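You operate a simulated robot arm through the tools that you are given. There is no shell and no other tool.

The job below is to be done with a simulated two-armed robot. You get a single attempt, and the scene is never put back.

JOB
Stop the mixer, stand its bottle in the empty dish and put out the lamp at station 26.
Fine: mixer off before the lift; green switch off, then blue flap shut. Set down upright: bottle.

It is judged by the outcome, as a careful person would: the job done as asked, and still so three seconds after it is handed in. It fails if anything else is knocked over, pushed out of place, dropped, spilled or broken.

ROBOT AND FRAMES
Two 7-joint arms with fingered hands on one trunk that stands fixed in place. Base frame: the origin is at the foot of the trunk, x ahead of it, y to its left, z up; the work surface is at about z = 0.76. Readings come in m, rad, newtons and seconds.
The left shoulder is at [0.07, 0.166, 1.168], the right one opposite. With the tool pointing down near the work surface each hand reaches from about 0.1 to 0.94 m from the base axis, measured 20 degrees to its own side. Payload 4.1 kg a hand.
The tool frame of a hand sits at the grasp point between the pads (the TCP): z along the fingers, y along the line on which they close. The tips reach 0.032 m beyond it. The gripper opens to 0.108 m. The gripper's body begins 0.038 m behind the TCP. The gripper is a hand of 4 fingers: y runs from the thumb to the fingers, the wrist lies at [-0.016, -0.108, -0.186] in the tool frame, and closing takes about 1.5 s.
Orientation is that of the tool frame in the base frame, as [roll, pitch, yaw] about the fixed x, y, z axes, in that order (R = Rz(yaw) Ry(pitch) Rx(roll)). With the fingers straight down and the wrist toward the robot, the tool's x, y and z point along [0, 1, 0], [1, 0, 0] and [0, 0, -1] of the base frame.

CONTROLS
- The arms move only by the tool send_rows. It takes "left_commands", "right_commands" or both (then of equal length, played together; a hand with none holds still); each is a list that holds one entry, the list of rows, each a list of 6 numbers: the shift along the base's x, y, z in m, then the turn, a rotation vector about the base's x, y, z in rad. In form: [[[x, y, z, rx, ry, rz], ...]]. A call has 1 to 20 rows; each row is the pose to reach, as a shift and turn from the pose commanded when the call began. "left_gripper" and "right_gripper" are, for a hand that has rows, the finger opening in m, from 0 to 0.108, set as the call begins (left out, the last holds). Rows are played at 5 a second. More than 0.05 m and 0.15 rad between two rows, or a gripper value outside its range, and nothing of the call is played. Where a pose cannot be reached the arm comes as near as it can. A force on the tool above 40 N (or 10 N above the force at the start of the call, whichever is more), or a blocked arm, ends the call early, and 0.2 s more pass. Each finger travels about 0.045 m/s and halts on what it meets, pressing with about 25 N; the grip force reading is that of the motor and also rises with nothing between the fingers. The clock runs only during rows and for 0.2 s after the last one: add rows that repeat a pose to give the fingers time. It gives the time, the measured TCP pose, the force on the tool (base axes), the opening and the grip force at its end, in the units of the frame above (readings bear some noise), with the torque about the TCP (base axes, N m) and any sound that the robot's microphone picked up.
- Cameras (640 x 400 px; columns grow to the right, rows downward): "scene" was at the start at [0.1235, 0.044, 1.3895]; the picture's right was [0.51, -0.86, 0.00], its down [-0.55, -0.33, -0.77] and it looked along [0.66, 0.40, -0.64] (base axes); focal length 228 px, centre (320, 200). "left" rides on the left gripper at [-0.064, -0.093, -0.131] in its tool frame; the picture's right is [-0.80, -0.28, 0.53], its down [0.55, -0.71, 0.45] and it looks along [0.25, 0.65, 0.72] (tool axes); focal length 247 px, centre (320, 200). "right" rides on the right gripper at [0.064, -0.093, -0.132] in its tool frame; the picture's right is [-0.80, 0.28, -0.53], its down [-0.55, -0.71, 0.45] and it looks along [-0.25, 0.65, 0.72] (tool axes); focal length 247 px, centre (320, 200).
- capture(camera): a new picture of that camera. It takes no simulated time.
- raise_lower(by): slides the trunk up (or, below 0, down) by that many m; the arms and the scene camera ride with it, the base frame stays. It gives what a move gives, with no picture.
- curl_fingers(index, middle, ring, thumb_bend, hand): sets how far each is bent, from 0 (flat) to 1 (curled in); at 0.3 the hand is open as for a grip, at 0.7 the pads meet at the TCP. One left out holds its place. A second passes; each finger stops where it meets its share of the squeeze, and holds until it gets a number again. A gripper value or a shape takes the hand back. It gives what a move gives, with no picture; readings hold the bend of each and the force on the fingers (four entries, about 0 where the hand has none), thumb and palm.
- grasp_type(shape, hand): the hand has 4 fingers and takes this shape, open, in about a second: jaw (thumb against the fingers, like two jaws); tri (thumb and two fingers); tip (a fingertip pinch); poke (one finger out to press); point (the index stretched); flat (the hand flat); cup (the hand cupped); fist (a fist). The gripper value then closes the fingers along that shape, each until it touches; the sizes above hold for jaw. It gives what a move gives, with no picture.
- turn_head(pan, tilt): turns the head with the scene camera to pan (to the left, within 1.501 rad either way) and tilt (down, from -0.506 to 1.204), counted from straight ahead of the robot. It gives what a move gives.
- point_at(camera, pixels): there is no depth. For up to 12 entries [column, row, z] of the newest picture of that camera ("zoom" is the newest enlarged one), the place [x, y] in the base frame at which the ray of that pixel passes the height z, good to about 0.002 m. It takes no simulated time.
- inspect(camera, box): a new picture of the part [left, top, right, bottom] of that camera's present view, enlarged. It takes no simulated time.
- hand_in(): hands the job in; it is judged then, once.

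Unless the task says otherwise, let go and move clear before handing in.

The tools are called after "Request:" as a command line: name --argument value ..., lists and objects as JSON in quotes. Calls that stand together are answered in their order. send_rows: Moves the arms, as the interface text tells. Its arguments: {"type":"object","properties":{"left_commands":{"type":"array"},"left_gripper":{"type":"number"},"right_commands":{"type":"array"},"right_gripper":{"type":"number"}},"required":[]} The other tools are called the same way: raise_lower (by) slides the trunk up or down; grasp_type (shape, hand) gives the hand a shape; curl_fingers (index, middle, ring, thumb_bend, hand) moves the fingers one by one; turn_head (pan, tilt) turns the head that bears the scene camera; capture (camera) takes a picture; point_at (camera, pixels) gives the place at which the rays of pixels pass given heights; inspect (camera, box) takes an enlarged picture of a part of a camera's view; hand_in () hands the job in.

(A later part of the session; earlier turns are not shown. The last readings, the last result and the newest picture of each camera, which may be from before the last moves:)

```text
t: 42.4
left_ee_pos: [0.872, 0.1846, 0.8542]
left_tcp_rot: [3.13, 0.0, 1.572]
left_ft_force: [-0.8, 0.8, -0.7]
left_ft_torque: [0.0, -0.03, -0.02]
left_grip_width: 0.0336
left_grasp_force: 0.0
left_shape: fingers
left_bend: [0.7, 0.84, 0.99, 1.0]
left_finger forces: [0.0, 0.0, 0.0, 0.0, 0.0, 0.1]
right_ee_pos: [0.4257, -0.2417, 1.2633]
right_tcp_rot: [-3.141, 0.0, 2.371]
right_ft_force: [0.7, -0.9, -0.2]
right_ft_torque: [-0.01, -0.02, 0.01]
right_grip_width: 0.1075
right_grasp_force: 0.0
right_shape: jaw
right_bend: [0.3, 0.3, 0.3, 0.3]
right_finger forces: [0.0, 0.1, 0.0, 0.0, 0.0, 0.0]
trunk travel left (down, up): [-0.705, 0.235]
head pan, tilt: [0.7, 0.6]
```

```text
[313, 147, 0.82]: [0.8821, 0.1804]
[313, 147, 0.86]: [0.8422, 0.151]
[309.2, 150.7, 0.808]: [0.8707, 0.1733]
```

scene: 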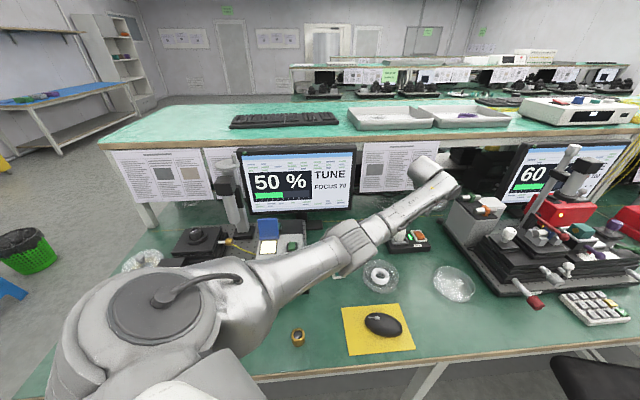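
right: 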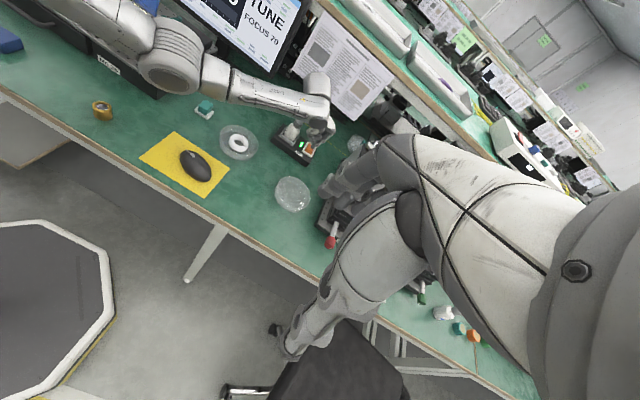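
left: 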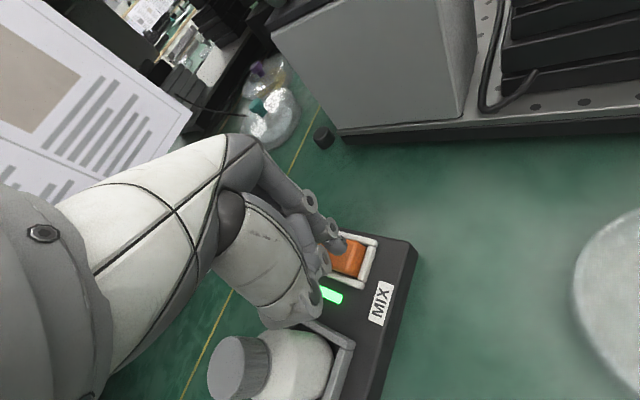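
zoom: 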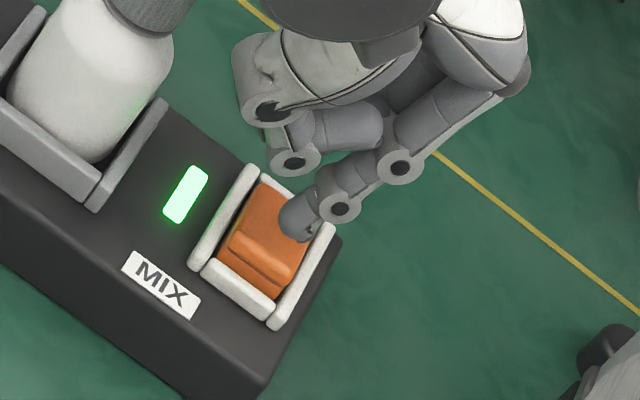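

The tip now sits over the near edge of the rocker, extreme at z≈0.822. I'll shift slightly inward (+0.0045,+0.005) and press down gently in small steps.

Request:
send_rows --left_commands '[[[0.0045, 0.005, 0, 0, 0, 0], [0.0045, 0.005, -0.006, 0, 0, 0], [0.0045, 0.005, -0.011, 0, 0, 0], [0.0045, 0.005, -0.015, 0, 0, 0], [0.0045, 0.005, -0.018, 0, 0, 0], [0.0045, 0.005, -0.018, 0, 0, 0]]]'

Request:
inspect --camera "left" --box '[290, 200, 430, 330]'

Request:
inspect --camera "right" --box '[295, 125, 335, 165]'

```text
t: 43.8
left_ee_pos: [0.8753, 0.1878, 0.8368]
left_tcp_rot: [3.128, -0.001, 1.57]
left_ft_force: [1.0, -0.6, 7.9]
left_ft_torque: [-0.07, -0.06, 0.0]
left_grip_width: 0.0332
left_grasp_force: 3.2
left_shape: fingers
left_bend: [0.7, 0.84, 0.99, 1.0]
left_finger forces: [7.1, 0.1, 0.1, 0.0, 0.0, 0.0]
right_ee_pos: [0.4253, -0.2421, 1.2627]
right_tcp_rot: [3.141, 0.0, 2.37]
right_ft_force: [-0.3, -0.2, -1.1]
right_ft_torque: [0.0, 0.02, 0.03]
right_grip_width: 0.1075
right_grasp_force: 0.0
right_shape: jaw
right_bend: [0.3, 0.3, 0.3, 0.3]
right_finger forces: [0.0, 0.0, 0.0, 0.1, 0.0, 0.0]
trunk travel left (down, up): [-0.705, 0.235]
head pan, tilt: [0.7, 0.6]
```

```text
3.08 times, centred on (360, 265) of left
```

zoom: 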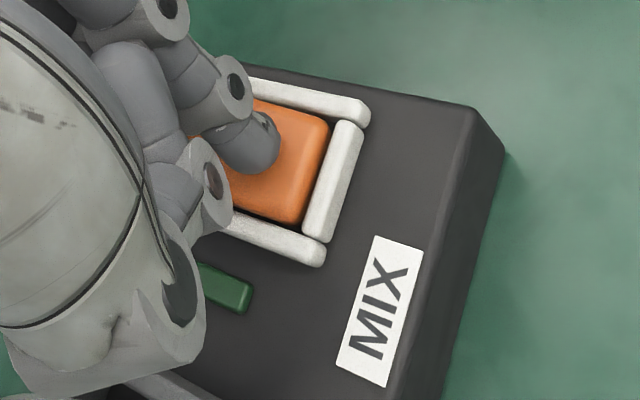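

```text
10.00 times, centred on (315, 145) of right
```

zoom: 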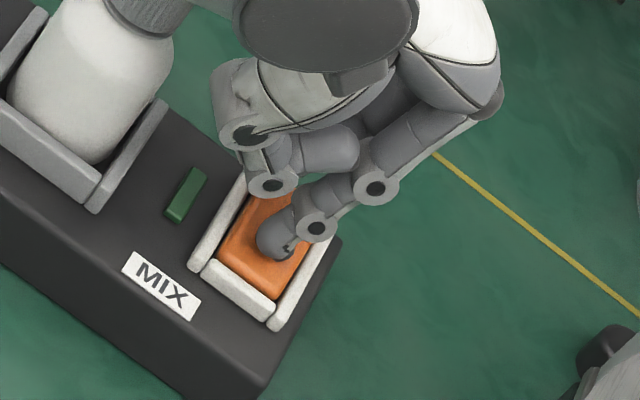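

The LED is now dark green: the mixer is off. I'll lift straight up and confirm it stays off.

Request:
send_rows --left_commands '[[[0, 0, 0.015, 0, 0, 0], [0, 0, 0.04, 0, 0, 0], [0, 0, 0.08, 0, 0, 0], [0, 0, 0.12, 0, 0, 0], [0, 0, 0.12, 0, 0, 0]]]'

Request:
capture --camera "left"

Request:
inspect --camera "right" --box '[265, 105, 335, 165]'

```text
t: 45.0
left_ee_pos: [0.8764, 0.1863, 0.9559]
left_tcp_rot: [3.131, 0.0, 1.569]
left_ft_force: [0.0, 0.6, -0.4]
left_ft_torque: [0.04, 0.01, 0.0]
left_grip_width: 0.0336
left_grasp_force: 0.1
left_shape: fingers
left_bend: [0.7, 0.84, 0.99, 1.0]
left_finger forces: [0.0, 0.0, 0.1, 0.0, 0.0, 0.0]
right_ee_pos: [0.4262, -0.2421, 1.263]
right_tcp_rot: [-3.141, -0.001, 2.372]
right_ft_force: [0.2, 0.1, 0.4]
right_ft_torque: [0.02, 0.01, 0.0]
right_grip_width: 0.1078
right_grasp_force: 0.0
right_shape: jaw
right_bend: [0.3, 0.3, 0.3, 0.3]
right_finger forces: [0.0, 0.0, 0.0, 0.1, 0.0, 0.0]
trunk travel left (down, up): [-0.705, 0.235]
head pan, tilt: [0.7, 0.6]
```

```text
taken
```

left: 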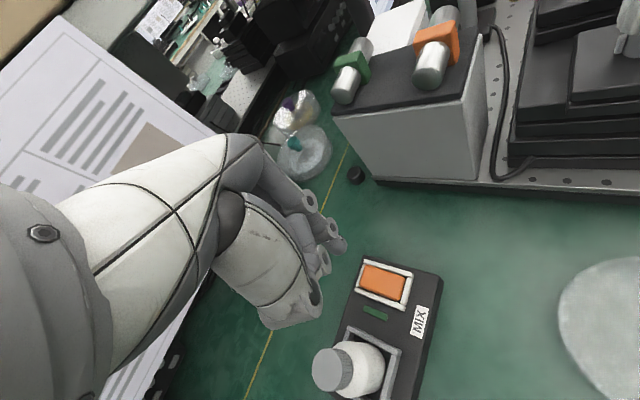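

```text
6.67 times, centred on (300, 135) of right
```

zoom: 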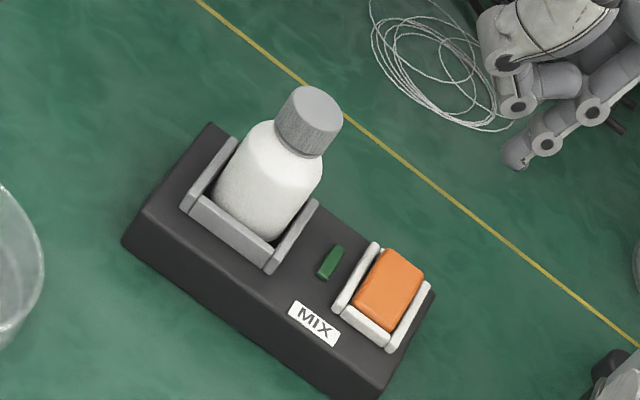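

Mixer off and stable; LED dark. Now I'll locate the bottle axis and the holder frame's top precisely from both hand cameras.

Request:
capture --camera "right"

Request:
point_at --camera "left" --pixels '[[331, 373, 0.84], [331, 373, 0.88], [402, 345, 0.78], [402, 345, 0.82]]'

Request:
point_at --camera "right" --pixels '[[299.2, 121, 0.84], [299.2, 121, 0.88], [292.8, 144.8, 0.78], [292.8, 144.8, 0.82]]'

Request:
inspect --camera "left" --box '[300, 250, 460, 400]'

```text
taken
```

right: 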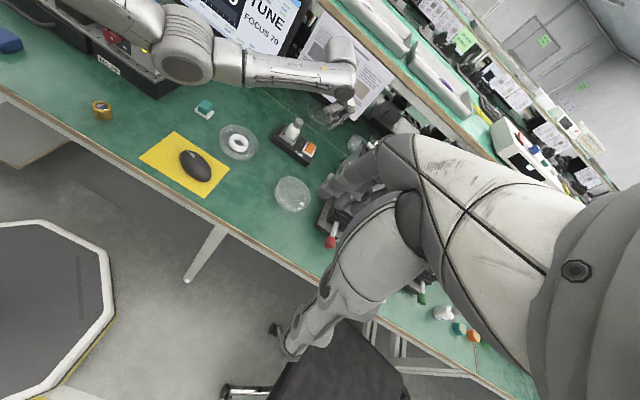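

```text
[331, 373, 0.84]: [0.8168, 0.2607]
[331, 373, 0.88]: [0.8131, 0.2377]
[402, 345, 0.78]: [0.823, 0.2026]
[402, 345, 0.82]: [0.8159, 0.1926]
```

```text
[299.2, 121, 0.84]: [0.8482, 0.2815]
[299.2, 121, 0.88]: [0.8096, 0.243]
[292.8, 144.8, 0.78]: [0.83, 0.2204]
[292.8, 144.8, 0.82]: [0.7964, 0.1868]
```

```text
2.67 times, centred on (380, 325) of left
```

zoom: 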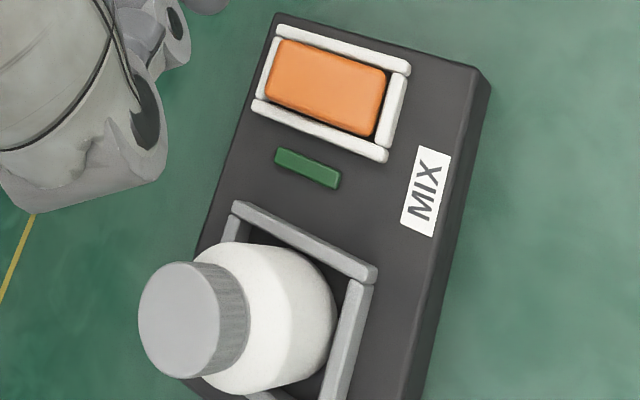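

Cap centre is about (0.812, 0.240) with top at z≈0.88, body ~0.043 wide, holder frame top ~0.80. I'll open the hand to jaw, straighten the tiny tilt, and move above the bottle at a safe height.

Request:
grasp_type --hand "left" --shape "jaw"

Request:
send_rows --left_commands '[[[-0.01, 0.01, 0.02, 0, 0.0106, 0], [-0.03, 0.03, 0.02, 0, 0.0106, 0], [-0.05, 0.045, 0.02, 0, 0.0106, 0], [-0.064, 0.054, 0.02, 0, 0.0106, 0], [-0.064, 0.054, 0.02, 0, 0.0106, 0]]]' --left_gripper 0.108

Request:
capture --camera "left"

Request:
inspect --camera "right" --box '[255, 80, 355, 165]'

Request:
capture --camera "scene"

```text
t: 45.9
left_ee_pos: [0.8766, 0.1865, 0.9548]
left_tcp_rot: [3.132, 0.0, 1.566]
left_ft_force: [0.6, -0.2, 1.2]
left_ft_torque: [0.0, -0.03, -0.04]
left_grip_width: 0.1077
left_grasp_force: 0.0
left_shape: jaw
left_bend: [0.3, 0.3, 0.3, 0.3]
left_finger forces: [0.0, 0.0, 0.1, 0.0, 0.0, 0.0]
right_ee_pos: [0.4261, -0.2424, 1.2624]
right_tcp_rot: [-3.14, -0.001, 2.372]
right_ft_force: [-0.1, -0.2, -0.2]
right_ft_torque: [-0.03, 0.01, -0.03]
right_grip_width: 0.1076
right_grasp_force: 0.0
right_shape: jaw
right_bend: [0.3, 0.3, 0.3, 0.3]
right_finger forces: [0.0, 0.2, 0.1, 0.0, 0.1, 0.1]
trunk travel left (down, up): [-0.705, 0.235]
head pan, tilt: [0.7, 0.6]
```

```text
t: 47.1
left_ee_pos: [0.8128, 0.2417, 0.9745]
left_tcp_rot: [3.141, 0.001, 1.57]
left_ft_force: [-0.4, -0.5, -0.4]
left_ft_torque: [0.0, 0.03, 0.02]
left_grip_width: 0.1079
left_grasp_force: 0.2
left_shape: jaw
left_bend: [0.3, 0.3, 0.3, 0.3]
left_finger forces: [0.0, 0.0, 0.1, 0.0, 0.0, 0.0]
right_ee_pos: [0.427, -0.2414, 1.2635]
right_tcp_rot: [-3.142, 0.0, 2.371]
right_ft_force: [-0.1, 0.2, 0.0]
right_ft_torque: [0.03, 0.01, -0.01]
right_grip_width: 0.1074
right_grasp_force: 0.1
right_shape: jaw
right_bend: [0.3, 0.3, 0.3, 0.3]
right_finger forces: [0.0, 0.1, 0.1, 0.0, 0.0, 0.0]
trunk travel left (down, up): [-0.705, 0.235]
head pan, tilt: [0.7, 0.6]
```

```text
taken
```

left: 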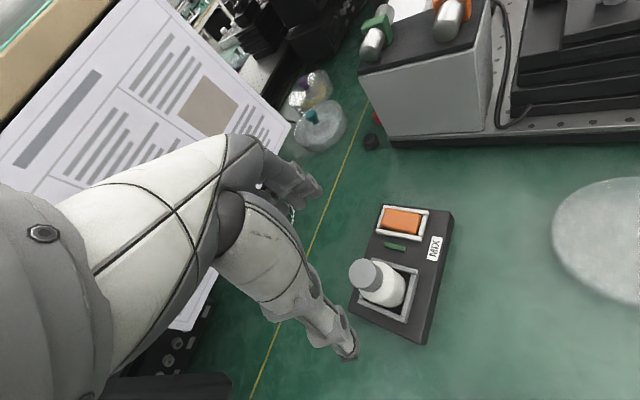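

```text
4.71 times, centred on (305, 122) of right
```

zoom: 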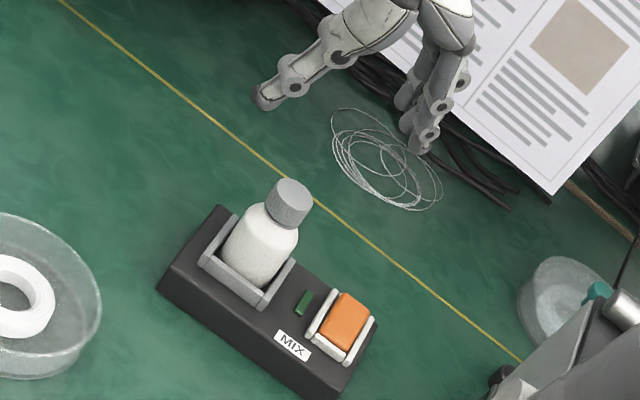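

```text
taken
```

scene: 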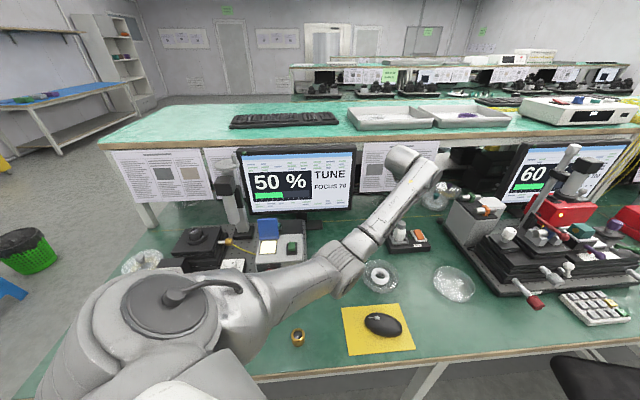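

The jaw is open above the bottle. I'll refine the bottle's axis with zooms from the left, right and scene cameras.

Request:
inspect --camera "left" --box '[335, 245, 435, 320]'

Request:
inspect --camera "right" --box '[280, 110, 330, 150]'

Request:
inspect --camera "scene" --box '[375, 210, 435, 255]'

```text
5.33 times, centred on (385, 282) of left
```

zoom: 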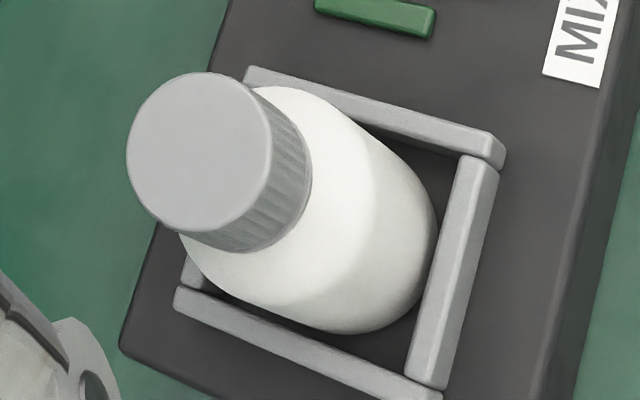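

```text
10.00 times, centred on (305, 130) of right
```

zoom: 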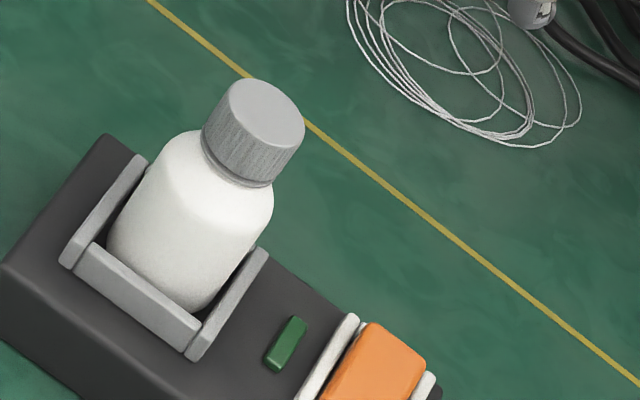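

```text
8.89 times, centred on (405, 232) of scene
```

zoom: 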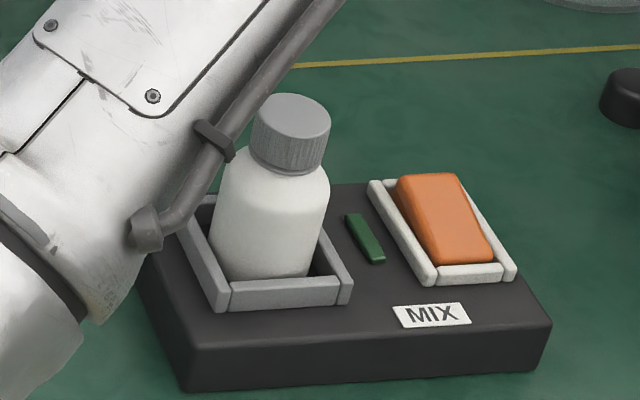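

Triangulating the cap centre from the three views.

Request:
point_at --camera "left" --pixels '[[362.1, 273, 0.86], [362.1, 273, 0.9], [417.5, 272, 0.78], [417.5, 272, 0.82]]'

Request:
point_at --camera "right" --pixels '[[299.2, 121.2, 0.86], [299.2, 121.2, 0.9], [292.6, 143.2, 0.78], [292.6, 143.2, 0.82]]'

Request:
point_at --camera "scene" --pixels '[[402.2, 222.4, 0.86], [402.2, 222.4, 0.9], [408, 241.5, 0.78], [408, 241.5, 0.82]]'

```text
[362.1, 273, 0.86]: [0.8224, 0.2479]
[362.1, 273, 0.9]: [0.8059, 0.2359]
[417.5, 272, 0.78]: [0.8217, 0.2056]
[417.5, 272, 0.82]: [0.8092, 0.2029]
```

```text
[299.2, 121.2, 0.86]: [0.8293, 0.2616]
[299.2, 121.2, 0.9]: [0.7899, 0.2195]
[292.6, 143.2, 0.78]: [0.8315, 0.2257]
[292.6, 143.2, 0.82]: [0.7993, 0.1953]
```

```text
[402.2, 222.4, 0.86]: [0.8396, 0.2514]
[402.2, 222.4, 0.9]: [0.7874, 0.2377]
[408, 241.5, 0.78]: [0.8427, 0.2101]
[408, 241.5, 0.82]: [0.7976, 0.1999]
```

Bottle axis is (0.814, 0.2425), cap top 0.8785, frame top ≈0.805. I'll descend around it to TCP z≈0.849 so the tips stay above the frame and the palm clears the cap.

Request:
send_rows --left_commands '[[[0.001, 0.001, -0.03, 0, 0, 0], [0.001, 0.001, -0.06, 0, 0, 0], [0.001, 0.001, -0.085, 0, 0, 0], [0.001, 0.001, -0.105, 0, 0, 0], [0.001, 0.001, -0.118, 0, 0, 0], [0.001, 0.001, -0.125, 0, 0, 0], [0.001, 0.001, -0.125, 0, 0, 0]]]'

Request:
capture --camera "left"

Request:
inspect --camera "right" --box '[270, 90, 340, 150]'

Request:
inspect --camera "scene" --box '[370, 190, 450, 260]'

```text
t: 48.7
left_ee_pos: [0.8137, 0.2451, 0.8511]
left_tcp_rot: [3.141, -0.002, 1.57]
left_ft_force: [-0.4, -0.1, -1.0]
left_ft_torque: [-0.01, 0.01, 0.04]
left_grip_width: 0.1078
left_grasp_force: 0.0
left_shape: jaw
left_bend: [0.3, 0.3, 0.3, 0.3]
left_finger forces: [0.1, 0.1, 0.0, 0.0, 0.0, 0.1]
right_ee_pos: [0.4254, -0.2421, 1.263]
right_tcp_rot: [3.141, 0.0, 2.372]
right_ft_force: [0.4, -0.6, 0.3]
right_ft_torque: [0.01, 0.0, 0.03]
right_grip_width: 0.1078
right_grasp_force: 0.0
right_shape: jaw
right_bend: [0.3, 0.3, 0.3, 0.3]
right_finger forces: [0.0, 0.0, 0.0, 0.1, 0.1, 0.0]
trunk travel left (down, up): [-0.705, 0.235]
head pan, tilt: [0.7, 0.6]
```

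```text
taken
```

left: 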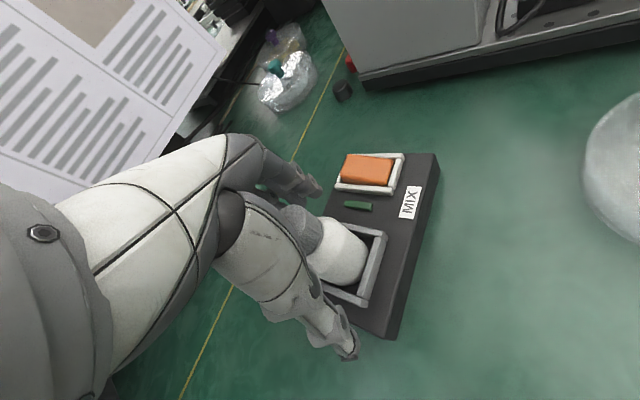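

```text
6.67 times, centred on (305, 120) of right
```

zoom: 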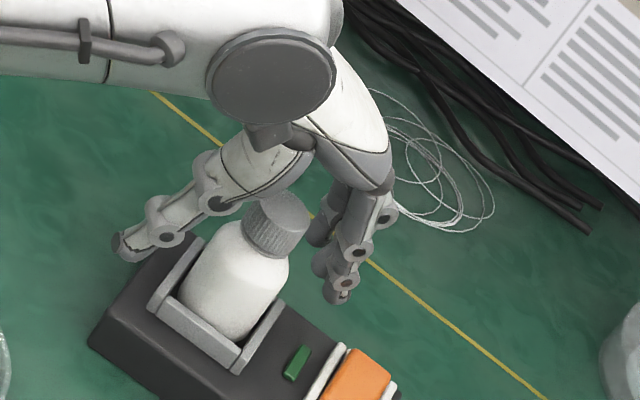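

```text
5.71 times, centred on (410, 225) of scene
```

zoom: 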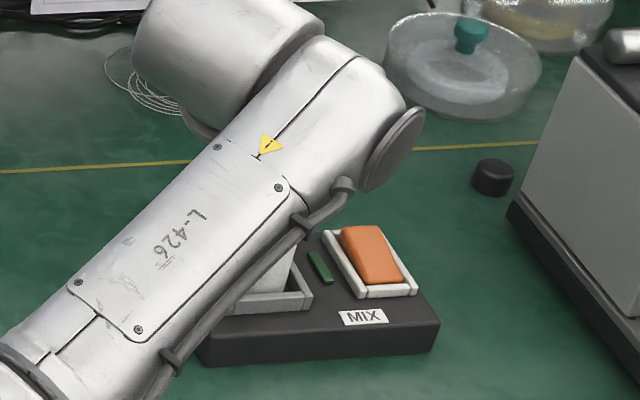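

I'll zoom in on the left view to check the bottle is centred between thumb and fingers before closing.

Request:
inspect --camera "left" --box '[240, 160, 400, 370]'

Request:
inspect --camera "right" --box '[285, 105, 325, 140]'

```text
1.90 times, centred on (320, 265) of left
```

zoom: 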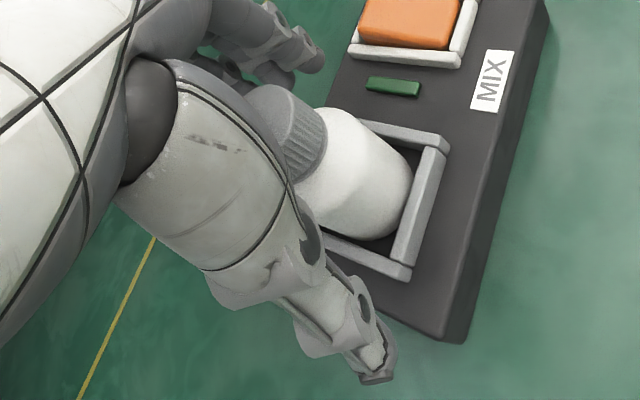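

```text
11.43 times, centred on (305, 122) of right
```

zoom: 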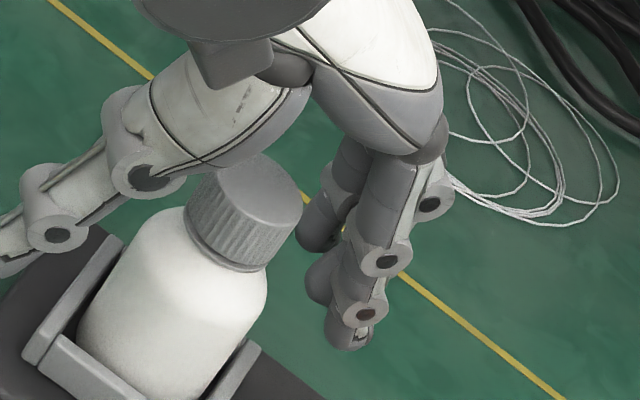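

The bottle sits between thumb and fingers with the palm just above the cap. I'll close gently and hold to let the fingers settle.

Request:
send_rows --left_commands '[[[0, 0, 0, 0, 0, 0], [0, 0, 0, 0, 0, 0], [0, 0, 0, 0, 0, 0], [0, 0, 0, 0, 0, 0], [0, 0, 0, 0, 0, 0], [0, 0, 0, 0, 0, 0], [0, 0, 0, 0, 0, 0], [0, 0, 0, 0, 0, 0], [0, 0, 0, 0, 0, 0], [0, 0, 0, 0, 0, 0]]]' --left_gripper 0.03

Request:
inspect --camera "right" --box '[285, 105, 325, 140]'

Request:
inspect --camera "left" --box '[240, 160, 400, 370]'

```text
t: 50.9
left_ee_pos: [0.8133, 0.2449, 0.8512]
left_tcp_rot: [3.14, 0.001, 1.571]
left_ft_force: [0.7, 1.2, 1.0]
left_ft_torque: [0.01, 0.0, -0.01]
left_grip_width: 0.0363
left_grasp_force: 25.2
left_shape: jaw
left_bend: [0.74, 0.52, 0.56, 0.74]
left_finger forces: [13.4, 7.5, 0.1, 0.0, 21.3, 0.0]
right_ee_pos: [0.4257, -0.2416, 1.2619]
right_tcp_rot: [3.141, -0.001, 2.373]
right_ft_force: [0.0, -0.4, -0.2]
right_ft_torque: [0.03, 0.05, 0.01]
right_grip_width: 0.1077
right_grasp_force: 0.1
right_shape: jaw
right_bend: [0.3, 0.3, 0.3, 0.3]
right_finger forces: [0.0, 0.0, 0.1, 0.1, 0.0, 0.1]
trunk travel left (down, up): [-0.705, 0.235]
head pan, tilt: [0.7, 0.6]
```

```text
11.43 times, centred on (305, 122) of right
```

zoom: 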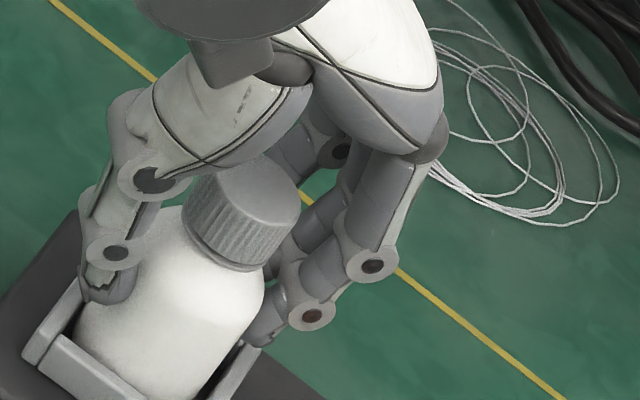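

```text
1.90 times, centred on (320, 265) of left
```

zoom: 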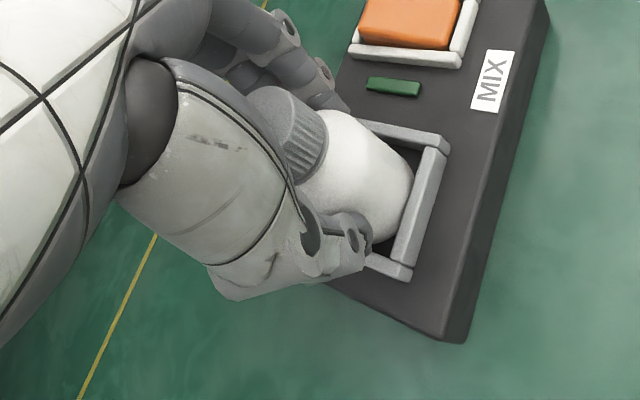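

Grip force is 25 N but the bends are uneven (index 0.74, middle 0.52, ring 0.56). I'll look closer at the contact before lifting.

Request:
inspect --camera "left" --box '[285, 180, 365, 310]'

Request:
inspect --camera "right" --box '[285, 115, 315, 140]'

Request:
turn_head --pan 0.25 --tilt 0.6

Request:
capture --camera "scene"

```text
3.08 times, centred on (325, 245) of left
```

zoom: 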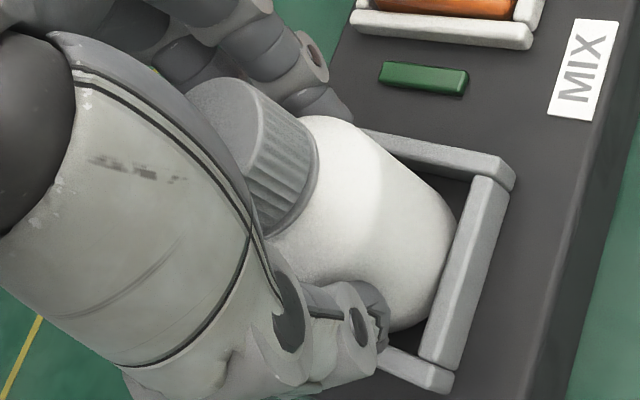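

```text
16.00 times, centred on (300, 128) of right
```

zoom: 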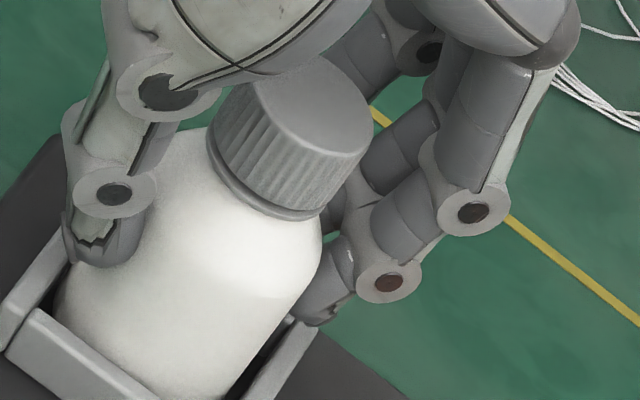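

```text
t: 51.8
left_ee_pos: [0.8136, 0.2444, 0.8512]
left_tcp_rot: [-3.14, 0.0, 1.568]
left_ft_force: [-0.2, -0.1, 0.0]
left_ft_torque: [-0.01, 0.01, 0.01]
left_grip_width: 0.0367
left_grasp_force: 24.6
left_shape: jaw
left_bend: [0.74, 0.52, 0.56, 0.74]
left_finger forces: [13.4, 7.4, 0.1, 0.0, 21.2, 0.0]
right_ee_pos: [0.4256, -0.2402, 1.2624]
right_tcp_rot: [-3.141, 0.001, 2.372]
right_ft_force: [0.8, 0.7, 0.0]
right_ft_torque: [-0.03, 0.04, 0.02]
right_grip_width: 0.1078
right_grasp_force: 0.0
right_shape: jaw
right_bend: [0.3, 0.3, 0.3, 0.3]
right_finger forces: [0.1, 0.0, 0.0, 0.0, 0.0, 0.0]
trunk travel left (down, up): [-0.705, 0.235]
head pan, tilt: [0.25, 0.6]
```

```text
taken
```

scene: 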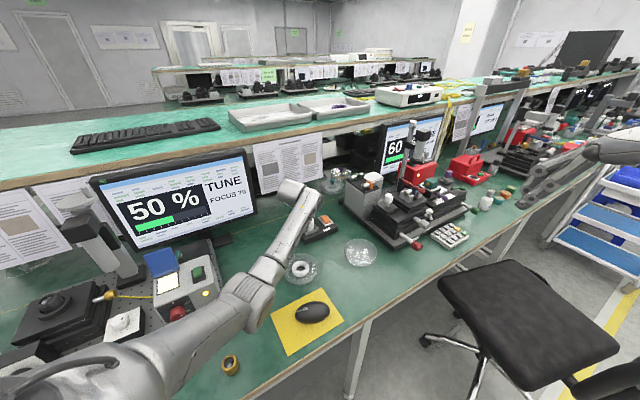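

Thumb force (21.3 N) balances index + middle (20.9 N), a sound three-point grip on the body. I'll lift slowly by 1.5 cm and check the bottle stays upright.

Request:
send_rows --left_commands '[[[0, 0, 0.003, 0, 0, 0], [0, 0, 0.006, 0, 0, 0], [0, 0, 0.01, 0, 0, 0], [0, 0, 0.015, 0, 0, 0], [0, 0, 0.015, 0, 0, 0]]]'

Request:
inspect --camera "right" --box '[280, 105, 330, 145]'

Request:
inspect --camera "left" --box '[285, 180, 405, 330]'

```text
t: 53.0
left_ee_pos: [0.8128, 0.2432, 0.8646]
left_tcp_rot: [-3.141, 0.0, 1.57]
left_ft_force: [0.1, 0.1, -0.6]
left_ft_torque: [-0.01, -0.01, -0.01]
left_grip_width: 0.0364
left_grasp_force: 25.0
left_shape: jaw
left_bend: [0.74, 0.52, 0.56, 0.74]
left_finger forces: [13.6, 7.5, 0.0, 0.1, 21.4, 0.0]
right_ee_pos: [0.4252, -0.2421, 1.2634]
right_tcp_rot: [3.141, 0.0, 2.371]
right_ft_force: [0.9, 1.1, -1.4]
right_ft_torque: [0.01, 0.01, 0.0]
right_grip_width: 0.1077
right_grasp_force: 0.1
right_shape: jaw
right_bend: [0.3, 0.3, 0.3, 0.3]
right_finger forces: [0.0, 0.0, 0.0, 0.0, 0.1, 0.1]
trunk travel left (down, up): [-0.705, 0.235]
head pan, tilt: [0.25, 0.6]
```

```text
10.00 times, centred on (305, 125) of right
```

zoom: 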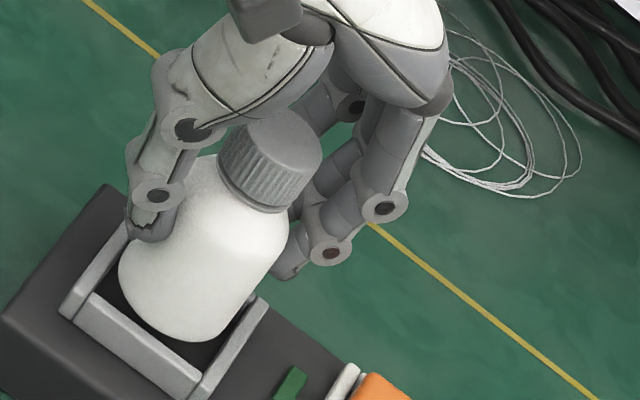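

```text
2.67 times, centred on (345, 255) of left
```

zoom: 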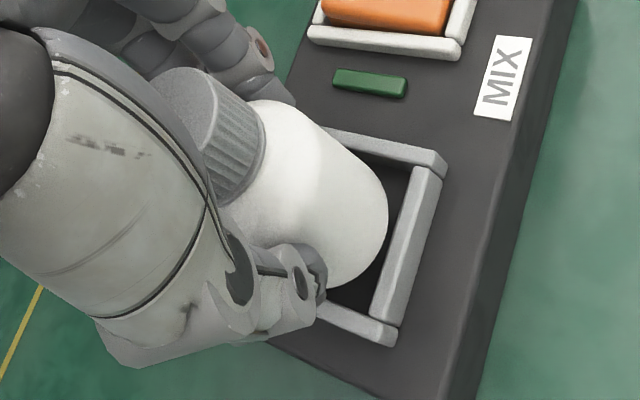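

The bottle came up cleanly and upright. I'll lift to z≈0.95 and carry it over to above the empty dish at (0.760, 0.020).

Request:
send_rows --left_commands '[[[0, 0, 0.03, 0, 0, 0], [0, 0, 0.06, 0, 0, 0], [0, 0, 0.085, 0, 0, 0], [-0.006, -0.025, 0.085, 0, 0, 0], [-0.013, -0.055, 0.085, 0, 0, 0], [-0.021, -0.09, 0.085, 0, 0, 0], [-0.029, -0.125, 0.085, 0, 0, 0], [-0.037, -0.16, 0.085, 0, 0, 0], [-0.045, -0.19, 0.085, 0, 0, 0], [-0.051, -0.213, 0.085, 0, 0, 0], [-0.053, -0.223, 0.085, 0, 0, 0], [-0.053, -0.223, 0.085, 0, 0, 0], [-0.053, -0.223, 0.085, 0, 0, 0]]]'

Request:
capture --camera "left"

Request:
capture --camera "scene"

Request:
inspect --camera "right" --box '[230, 100, 350, 220]'

```text
t: 55.8
left_ee_pos: [0.7604, 0.0201, 0.9492]
left_tcp_rot: [3.14, 0.0, 1.569]
left_ft_force: [-0.1, 0.9, 0.1]
left_ft_torque: [-0.01, -0.03, 0.04]
left_grip_width: 0.0366
left_grasp_force: 24.8
left_shape: jaw
left_bend: [0.74, 0.52, 0.56, 0.74]
left_finger forces: [13.6, 7.4, 0.0, 0.0, 21.2, 0.0]
right_ee_pos: [0.426, -0.2418, 1.2627]
right_tcp_rot: [3.14, 0.0, 2.371]
right_ft_force: [0.0, 0.1, -0.2]
right_ft_torque: [-0.02, 0.01, 0.01]
right_grip_width: 0.108
right_grasp_force: 0.0
right_shape: jaw
right_bend: [0.3, 0.3, 0.3, 0.3]
right_finger forces: [0.1, 0.1, 0.1, 0.0, 0.0, 0.0]
trunk travel left (down, up): [-0.705, 0.235]
head pan, tilt: [0.25, 0.6]
```

```text
taken
```

left: 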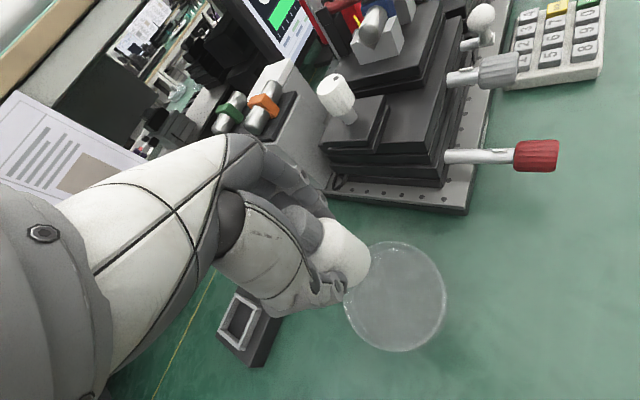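

```text
taken
```

scene: 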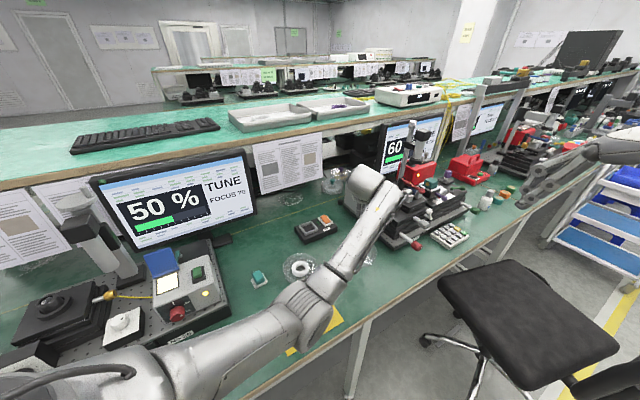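

```text
3.33 times, centred on (290, 160) of right
```

zoom: 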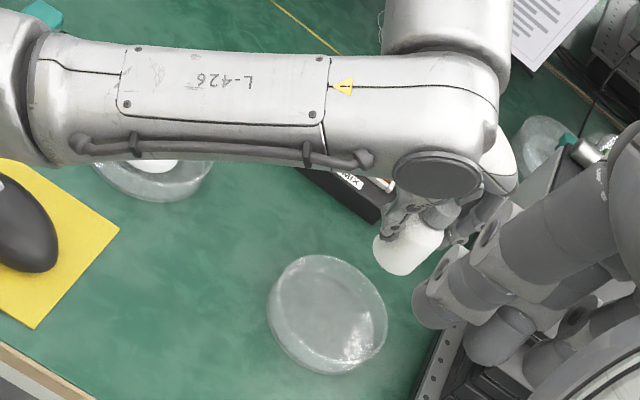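

The bottle hangs over the dish. I'll measure the dish's rim from this closer left view to fine-tune the centre.

Request:
point_at --camera "left" --pixels '[[345, 300, 0.775], [447, 297, 0.775], [392, 242, 0.775], [400, 352, 0.775], [395, 297, 0.765]]'

Request:
inspect --camera "left" --box '[280, 190, 470, 370]'

Request:
point_at --camera "right" --pixels '[[290, 196, 0.762]]'

```text
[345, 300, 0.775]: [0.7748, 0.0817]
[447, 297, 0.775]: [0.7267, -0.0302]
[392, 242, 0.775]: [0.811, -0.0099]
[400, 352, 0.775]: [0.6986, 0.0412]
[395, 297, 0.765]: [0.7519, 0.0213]
```

```text
2.22 times, centred on (375, 280) of left
```

zoom: 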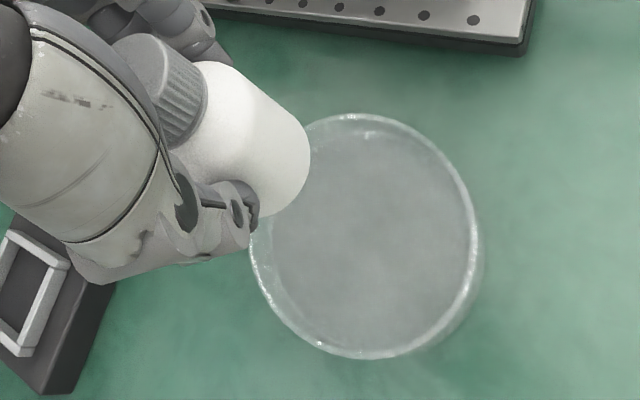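

```text
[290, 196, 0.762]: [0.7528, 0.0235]
```

Dish centre comes out near (0.753, 0.021). I'll check the neighbouring station plate's edge for finger clearance, then lower.

Request:
point_at --camera "left" --pixels '[[468, 212, 0.78], [332, 195, 0.78], [332, 165, 0.84], [440, 180, 0.84], [352, 118, 0.92]]'

Request:
send_rows --left_commands '[[[-0.006, 0.002, 0, 0, 0, 0], [-0.006, 0.002, -0.03, 0, 0, 0], [-0.006, 0.002, -0.06, 0, 0, 0], [-0.006, 0.002, -0.085, 0, 0, 0], [-0.006, 0.002, -0.1, 0, 0, 0], [-0.006, 0.002, -0.106, 0, 0, 0], [-0.006, 0.002, -0.106, 0, 0, 0]]]'

Request:
capture --camera "left"

Request:
inspect --camera "right" --box '[260, 130, 340, 210]'

```text
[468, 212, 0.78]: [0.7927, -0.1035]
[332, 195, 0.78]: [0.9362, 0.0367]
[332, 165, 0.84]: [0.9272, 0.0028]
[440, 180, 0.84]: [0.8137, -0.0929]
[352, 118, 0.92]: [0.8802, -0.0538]
```

```text
t: 57.4
left_ee_pos: [0.7533, 0.0232, 0.8438]
left_tcp_rot: [3.141, 0.001, 1.569]
left_ft_force: [-0.5, 0.3, -1.7]
left_ft_torque: [0.01, -0.01, 0.0]
left_grip_width: 0.037
left_grasp_force: 25.0
left_shape: jaw
left_bend: [0.74, 0.52, 0.56, 0.74]
left_finger forces: [13.6, 7.5, 0.0, 0.0, 21.2, 0.0]
right_ee_pos: [0.4255, -0.2418, 1.2617]
right_tcp_rot: [3.14, 0.001, 2.371]
right_ft_force: [0.0, 1.0, 0.1]
right_ft_torque: [0.01, 0.02, 0.03]
right_grip_width: 0.1076
right_grasp_force: 0.1
right_shape: jaw
right_bend: [0.3, 0.3, 0.3, 0.3]
right_finger forces: [0.0, 0.0, 0.0, 0.1, 0.0, 0.0]
trunk travel left (down, up): [-0.705, 0.235]
head pan, tilt: [0.25, 0.6]
```

```text
taken
```

left: 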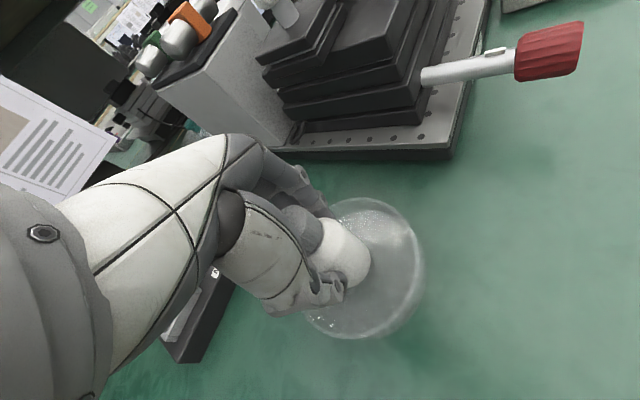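

```text
5.00 times, centred on (300, 170) of right
```

zoom: 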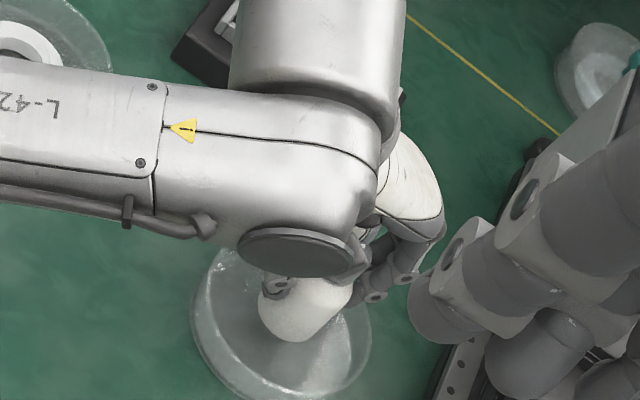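

The bottle is centred over the dish floor. I'll lower slowly in small steps and watch the vertical force for touchdown.

Request:
send_rows --left_commands '[[[0, 0, -0.004, 0, 0, 0], [0, 0, -0.008, 0, 0, 0], [0, 0, -0.011, 0, 0, 0], [0, 0, -0.013, 0, 0, 0], [0, 0, -0.013, 0, 0, 0]]]'

Request:
inspect --camera "left" --box '[280, 180, 450, 350]'

```text
t: 58.6
left_ee_pos: [0.7526, 0.0237, 0.8312]
left_tcp_rot: [-3.141, -0.001, 1.57]
left_ft_force: [-0.7, 0.1, -1.0]
left_ft_torque: [0.01, -0.01, -0.02]
left_grip_width: 0.0369
left_grasp_force: 24.8
left_shape: jaw
left_bend: [0.74, 0.52, 0.56, 0.74]
left_finger forces: [13.5, 7.5, 0.0, 0.0, 21.2, 0.0]
right_ee_pos: [0.4263, -0.2412, 1.2642]
right_tcp_rot: [3.141, -0.001, 2.372]
right_ft_force: [1.0, 0.3, 0.3]
right_ft_torque: [0.0, -0.01, -0.01]
right_grip_width: 0.1075
right_grasp_force: 0.0
right_shape: jaw
right_bend: [0.3, 0.3, 0.3, 0.3]
right_finger forces: [0.1, 0.0, 0.0, 0.1, 0.1, 0.0]
trunk travel left (down, up): [-0.705, 0.235]
head pan, tilt: [0.25, 0.6]
```

```text
2.35 times, centred on (365, 265) of left
```

zoom: 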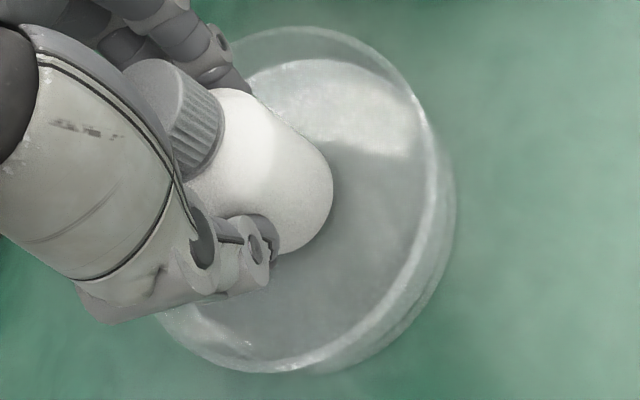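

No contact yet (z force ~ -1 N). I'll continue down in 2 mm steps.

Request:
send_rows --left_commands '[[[0, 0, -0.002, 0, 0, 0], [0, 0, -0.004, 0, 0, 0], [0, 0, -0.005, 0, 0, 0], [0, 0, -0.005, 0, 0, 0]]]'

```text
t: 59.6
left_ee_pos: [0.755, 0.0223, 0.827]
left_tcp_rot: [3.142, 0.0, 1.569]
left_ft_force: [-0.4, 0.1, -1.1]
left_ft_torque: [0.01, -0.02, 0.0]
left_grip_width: 0.0367
left_grasp_force: 25.5
left_shape: jaw
left_bend: [0.74, 0.52, 0.56, 0.74]
left_finger forces: [13.7, 7.6, 0.0, 0.0, 21.2, 0.0]
right_ee_pos: [0.4255, -0.242, 1.2623]
right_tcp_rot: [3.14, 0.001, 2.372]
right_ft_force: [-0.1, -0.6, 0.1]
right_ft_torque: [-0.04, -0.02, -0.02]
right_grip_width: 0.1076
right_grasp_force: 0.0
right_shape: jaw
right_bend: [0.3, 0.3, 0.3, 0.3]
right_finger forces: [0.0, 0.0, 0.1, 0.0, 0.0, 0.0]
trunk travel left (down, up): [-0.705, 0.235]
head pan, tilt: [0.25, 0.6]
```

Request:
send_rows --left_commands '[[[0, 0, -0.001, 0, 0, 0], [0, 0, -0.002, 0, 0, 0], [0, 0, -0.003, 0, 0, 0], [0, 0, -0.003, 0, 0, 0]]]'

Request:
inspect --camera "left" --box '[300, 200, 420, 320]'

```text
t: 60.6
left_ee_pos: [0.7538, 0.0223, 0.8257]
left_tcp_rot: [3.139, 0.0, 1.57]
left_ft_force: [0.3, -0.2, 6.1]
left_ft_torque: [-0.01, -0.12, -0.01]
left_grip_width: 0.0368
left_grasp_force: 25.0
left_shape: jaw
left_bend: [0.74, 0.52, 0.56, 0.74]
left_finger forces: [14.0, 8.0, 0.0, 0.1, 21.9, 0.1]
right_ee_pos: [0.4249, -0.241, 1.2625]
right_tcp_rot: [-3.141, 0.001, 2.372]
right_ft_force: [0.3, -0.7, -1.0]
right_ft_torque: [0.01, -0.01, -0.03]
right_grip_width: 0.1074
right_grasp_force: 0.0
right_shape: jaw
right_bend: [0.3, 0.3, 0.3, 0.3]
right_finger forces: [0.0, 0.0, 0.0, 0.1, 0.0, 0.0]
trunk travel left (down, up): [-0.705, 0.235]
head pan, tilt: [0.25, 0.6]
```

```text
3.33 times, centred on (360, 260) of left
```

zoom: 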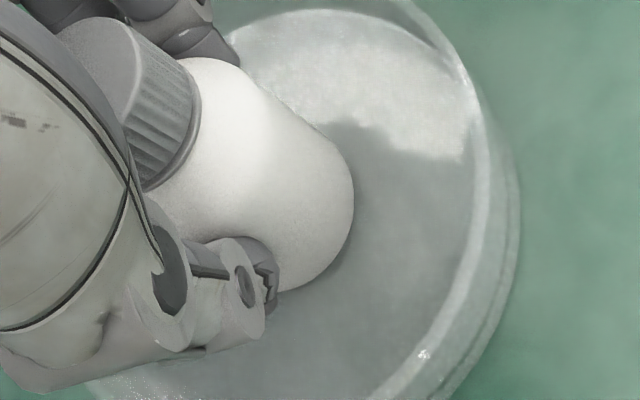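

Touchdown: +6 N at TCP z≈0.8257. I'll ease up 1.5 mm to shed the load, then open the fingers just to 0.075 m.

Request:
send_rows --left_commands '[[[0, 0, 0.0015, 0, 0, 0], [0, 0, 0.0015, 0, 0, 0]]]'

Request:
send_rows --left_commands '[[[0, 0, 0, 0, 0, 0], [0, 0, 0, 0, 0, 0], [0, 0, 0, 0, 0, 0], [0, 0, 0, 0, 0, 0], [0, 0, 0, 0, 0, 0], [0, 0, 0, 0, 0, 0], [0, 0, 0, 0, 0, 0]]]' --left_gripper 0.08

Request:
inspect --camera "left" --box '[260, 180, 440, 350]'

Request:
inspect --camera "right" --box '[260, 130, 340, 210]'

```text
t: 61.2
left_ee_pos: [0.7543, 0.0231, 0.8252]
left_tcp_rot: [3.141, -0.002, 1.572]
left_ft_force: [0.1, -0.5, 1.7]
left_ft_torque: [-0.01, -0.07, 0.0]
left_grip_width: 0.0365
left_grasp_force: 24.8
left_shape: jaw
left_bend: [0.74, 0.52, 0.56, 0.74]
left_finger forces: [13.9, 8.0, 0.0, 0.0, 21.7, 0.0]
right_ee_pos: [0.4258, -0.2423, 1.2632]
right_tcp_rot: [-3.142, 0.0, 2.37]
right_ft_force: [1.5, 0.3, 0.5]
right_ft_torque: [-0.03, -0.01, -0.03]
right_grip_width: 0.1077
right_grasp_force: 0.1
right_shape: jaw
right_bend: [0.3, 0.3, 0.3, 0.3]
right_finger forces: [0.0, 0.0, 0.0, 0.0, 0.1, 0.1]
trunk travel left (down, up): [-0.705, 0.235]
head pan, tilt: [0.25, 0.6]
```

```text
t: 62.8
left_ee_pos: [0.754, 0.021, 0.8246]
left_tcp_rot: [-3.142, 0.0, 1.567]
left_ft_force: [0.1, -1.0, -0.2]
left_ft_torque: [-0.02, -0.01, -0.04]
left_grip_width: 0.0799
left_grasp_force: 0.1
left_shape: jaw
left_bend: [0.26, 0.36, 0.34, 0.59]
left_finger forces: [0.0, 0.1, 0.1, 0.1, 0.0, 0.0]
right_ee_pos: [0.4265, -0.2412, 1.2637]
right_tcp_rot: [3.141, 0.001, 2.372]
right_ft_force: [0.0, 0.4, -0.2]
right_ft_torque: [0.01, 0.01, 0.01]
right_grip_width: 0.1075
right_grasp_force: 0.1
right_shape: jaw
right_bend: [0.3, 0.3, 0.3, 0.3]
right_finger forces: [0.1, 0.0, 0.0, 0.0, 0.1, 0.0]
trunk travel left (down, up): [-0.705, 0.235]
head pan, tilt: [0.25, 0.6]
```

```text
2.35 times, centred on (350, 265) of left
```

zoom: 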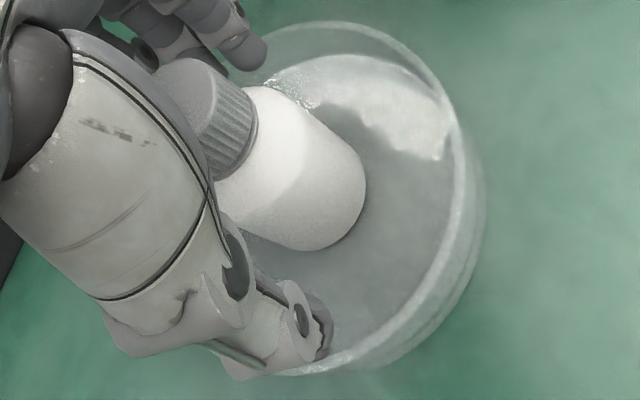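

```text
5.00 times, centred on (300, 170) of right
```

zoom: 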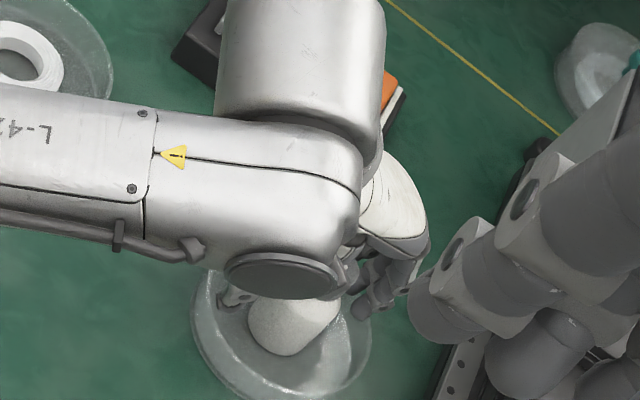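

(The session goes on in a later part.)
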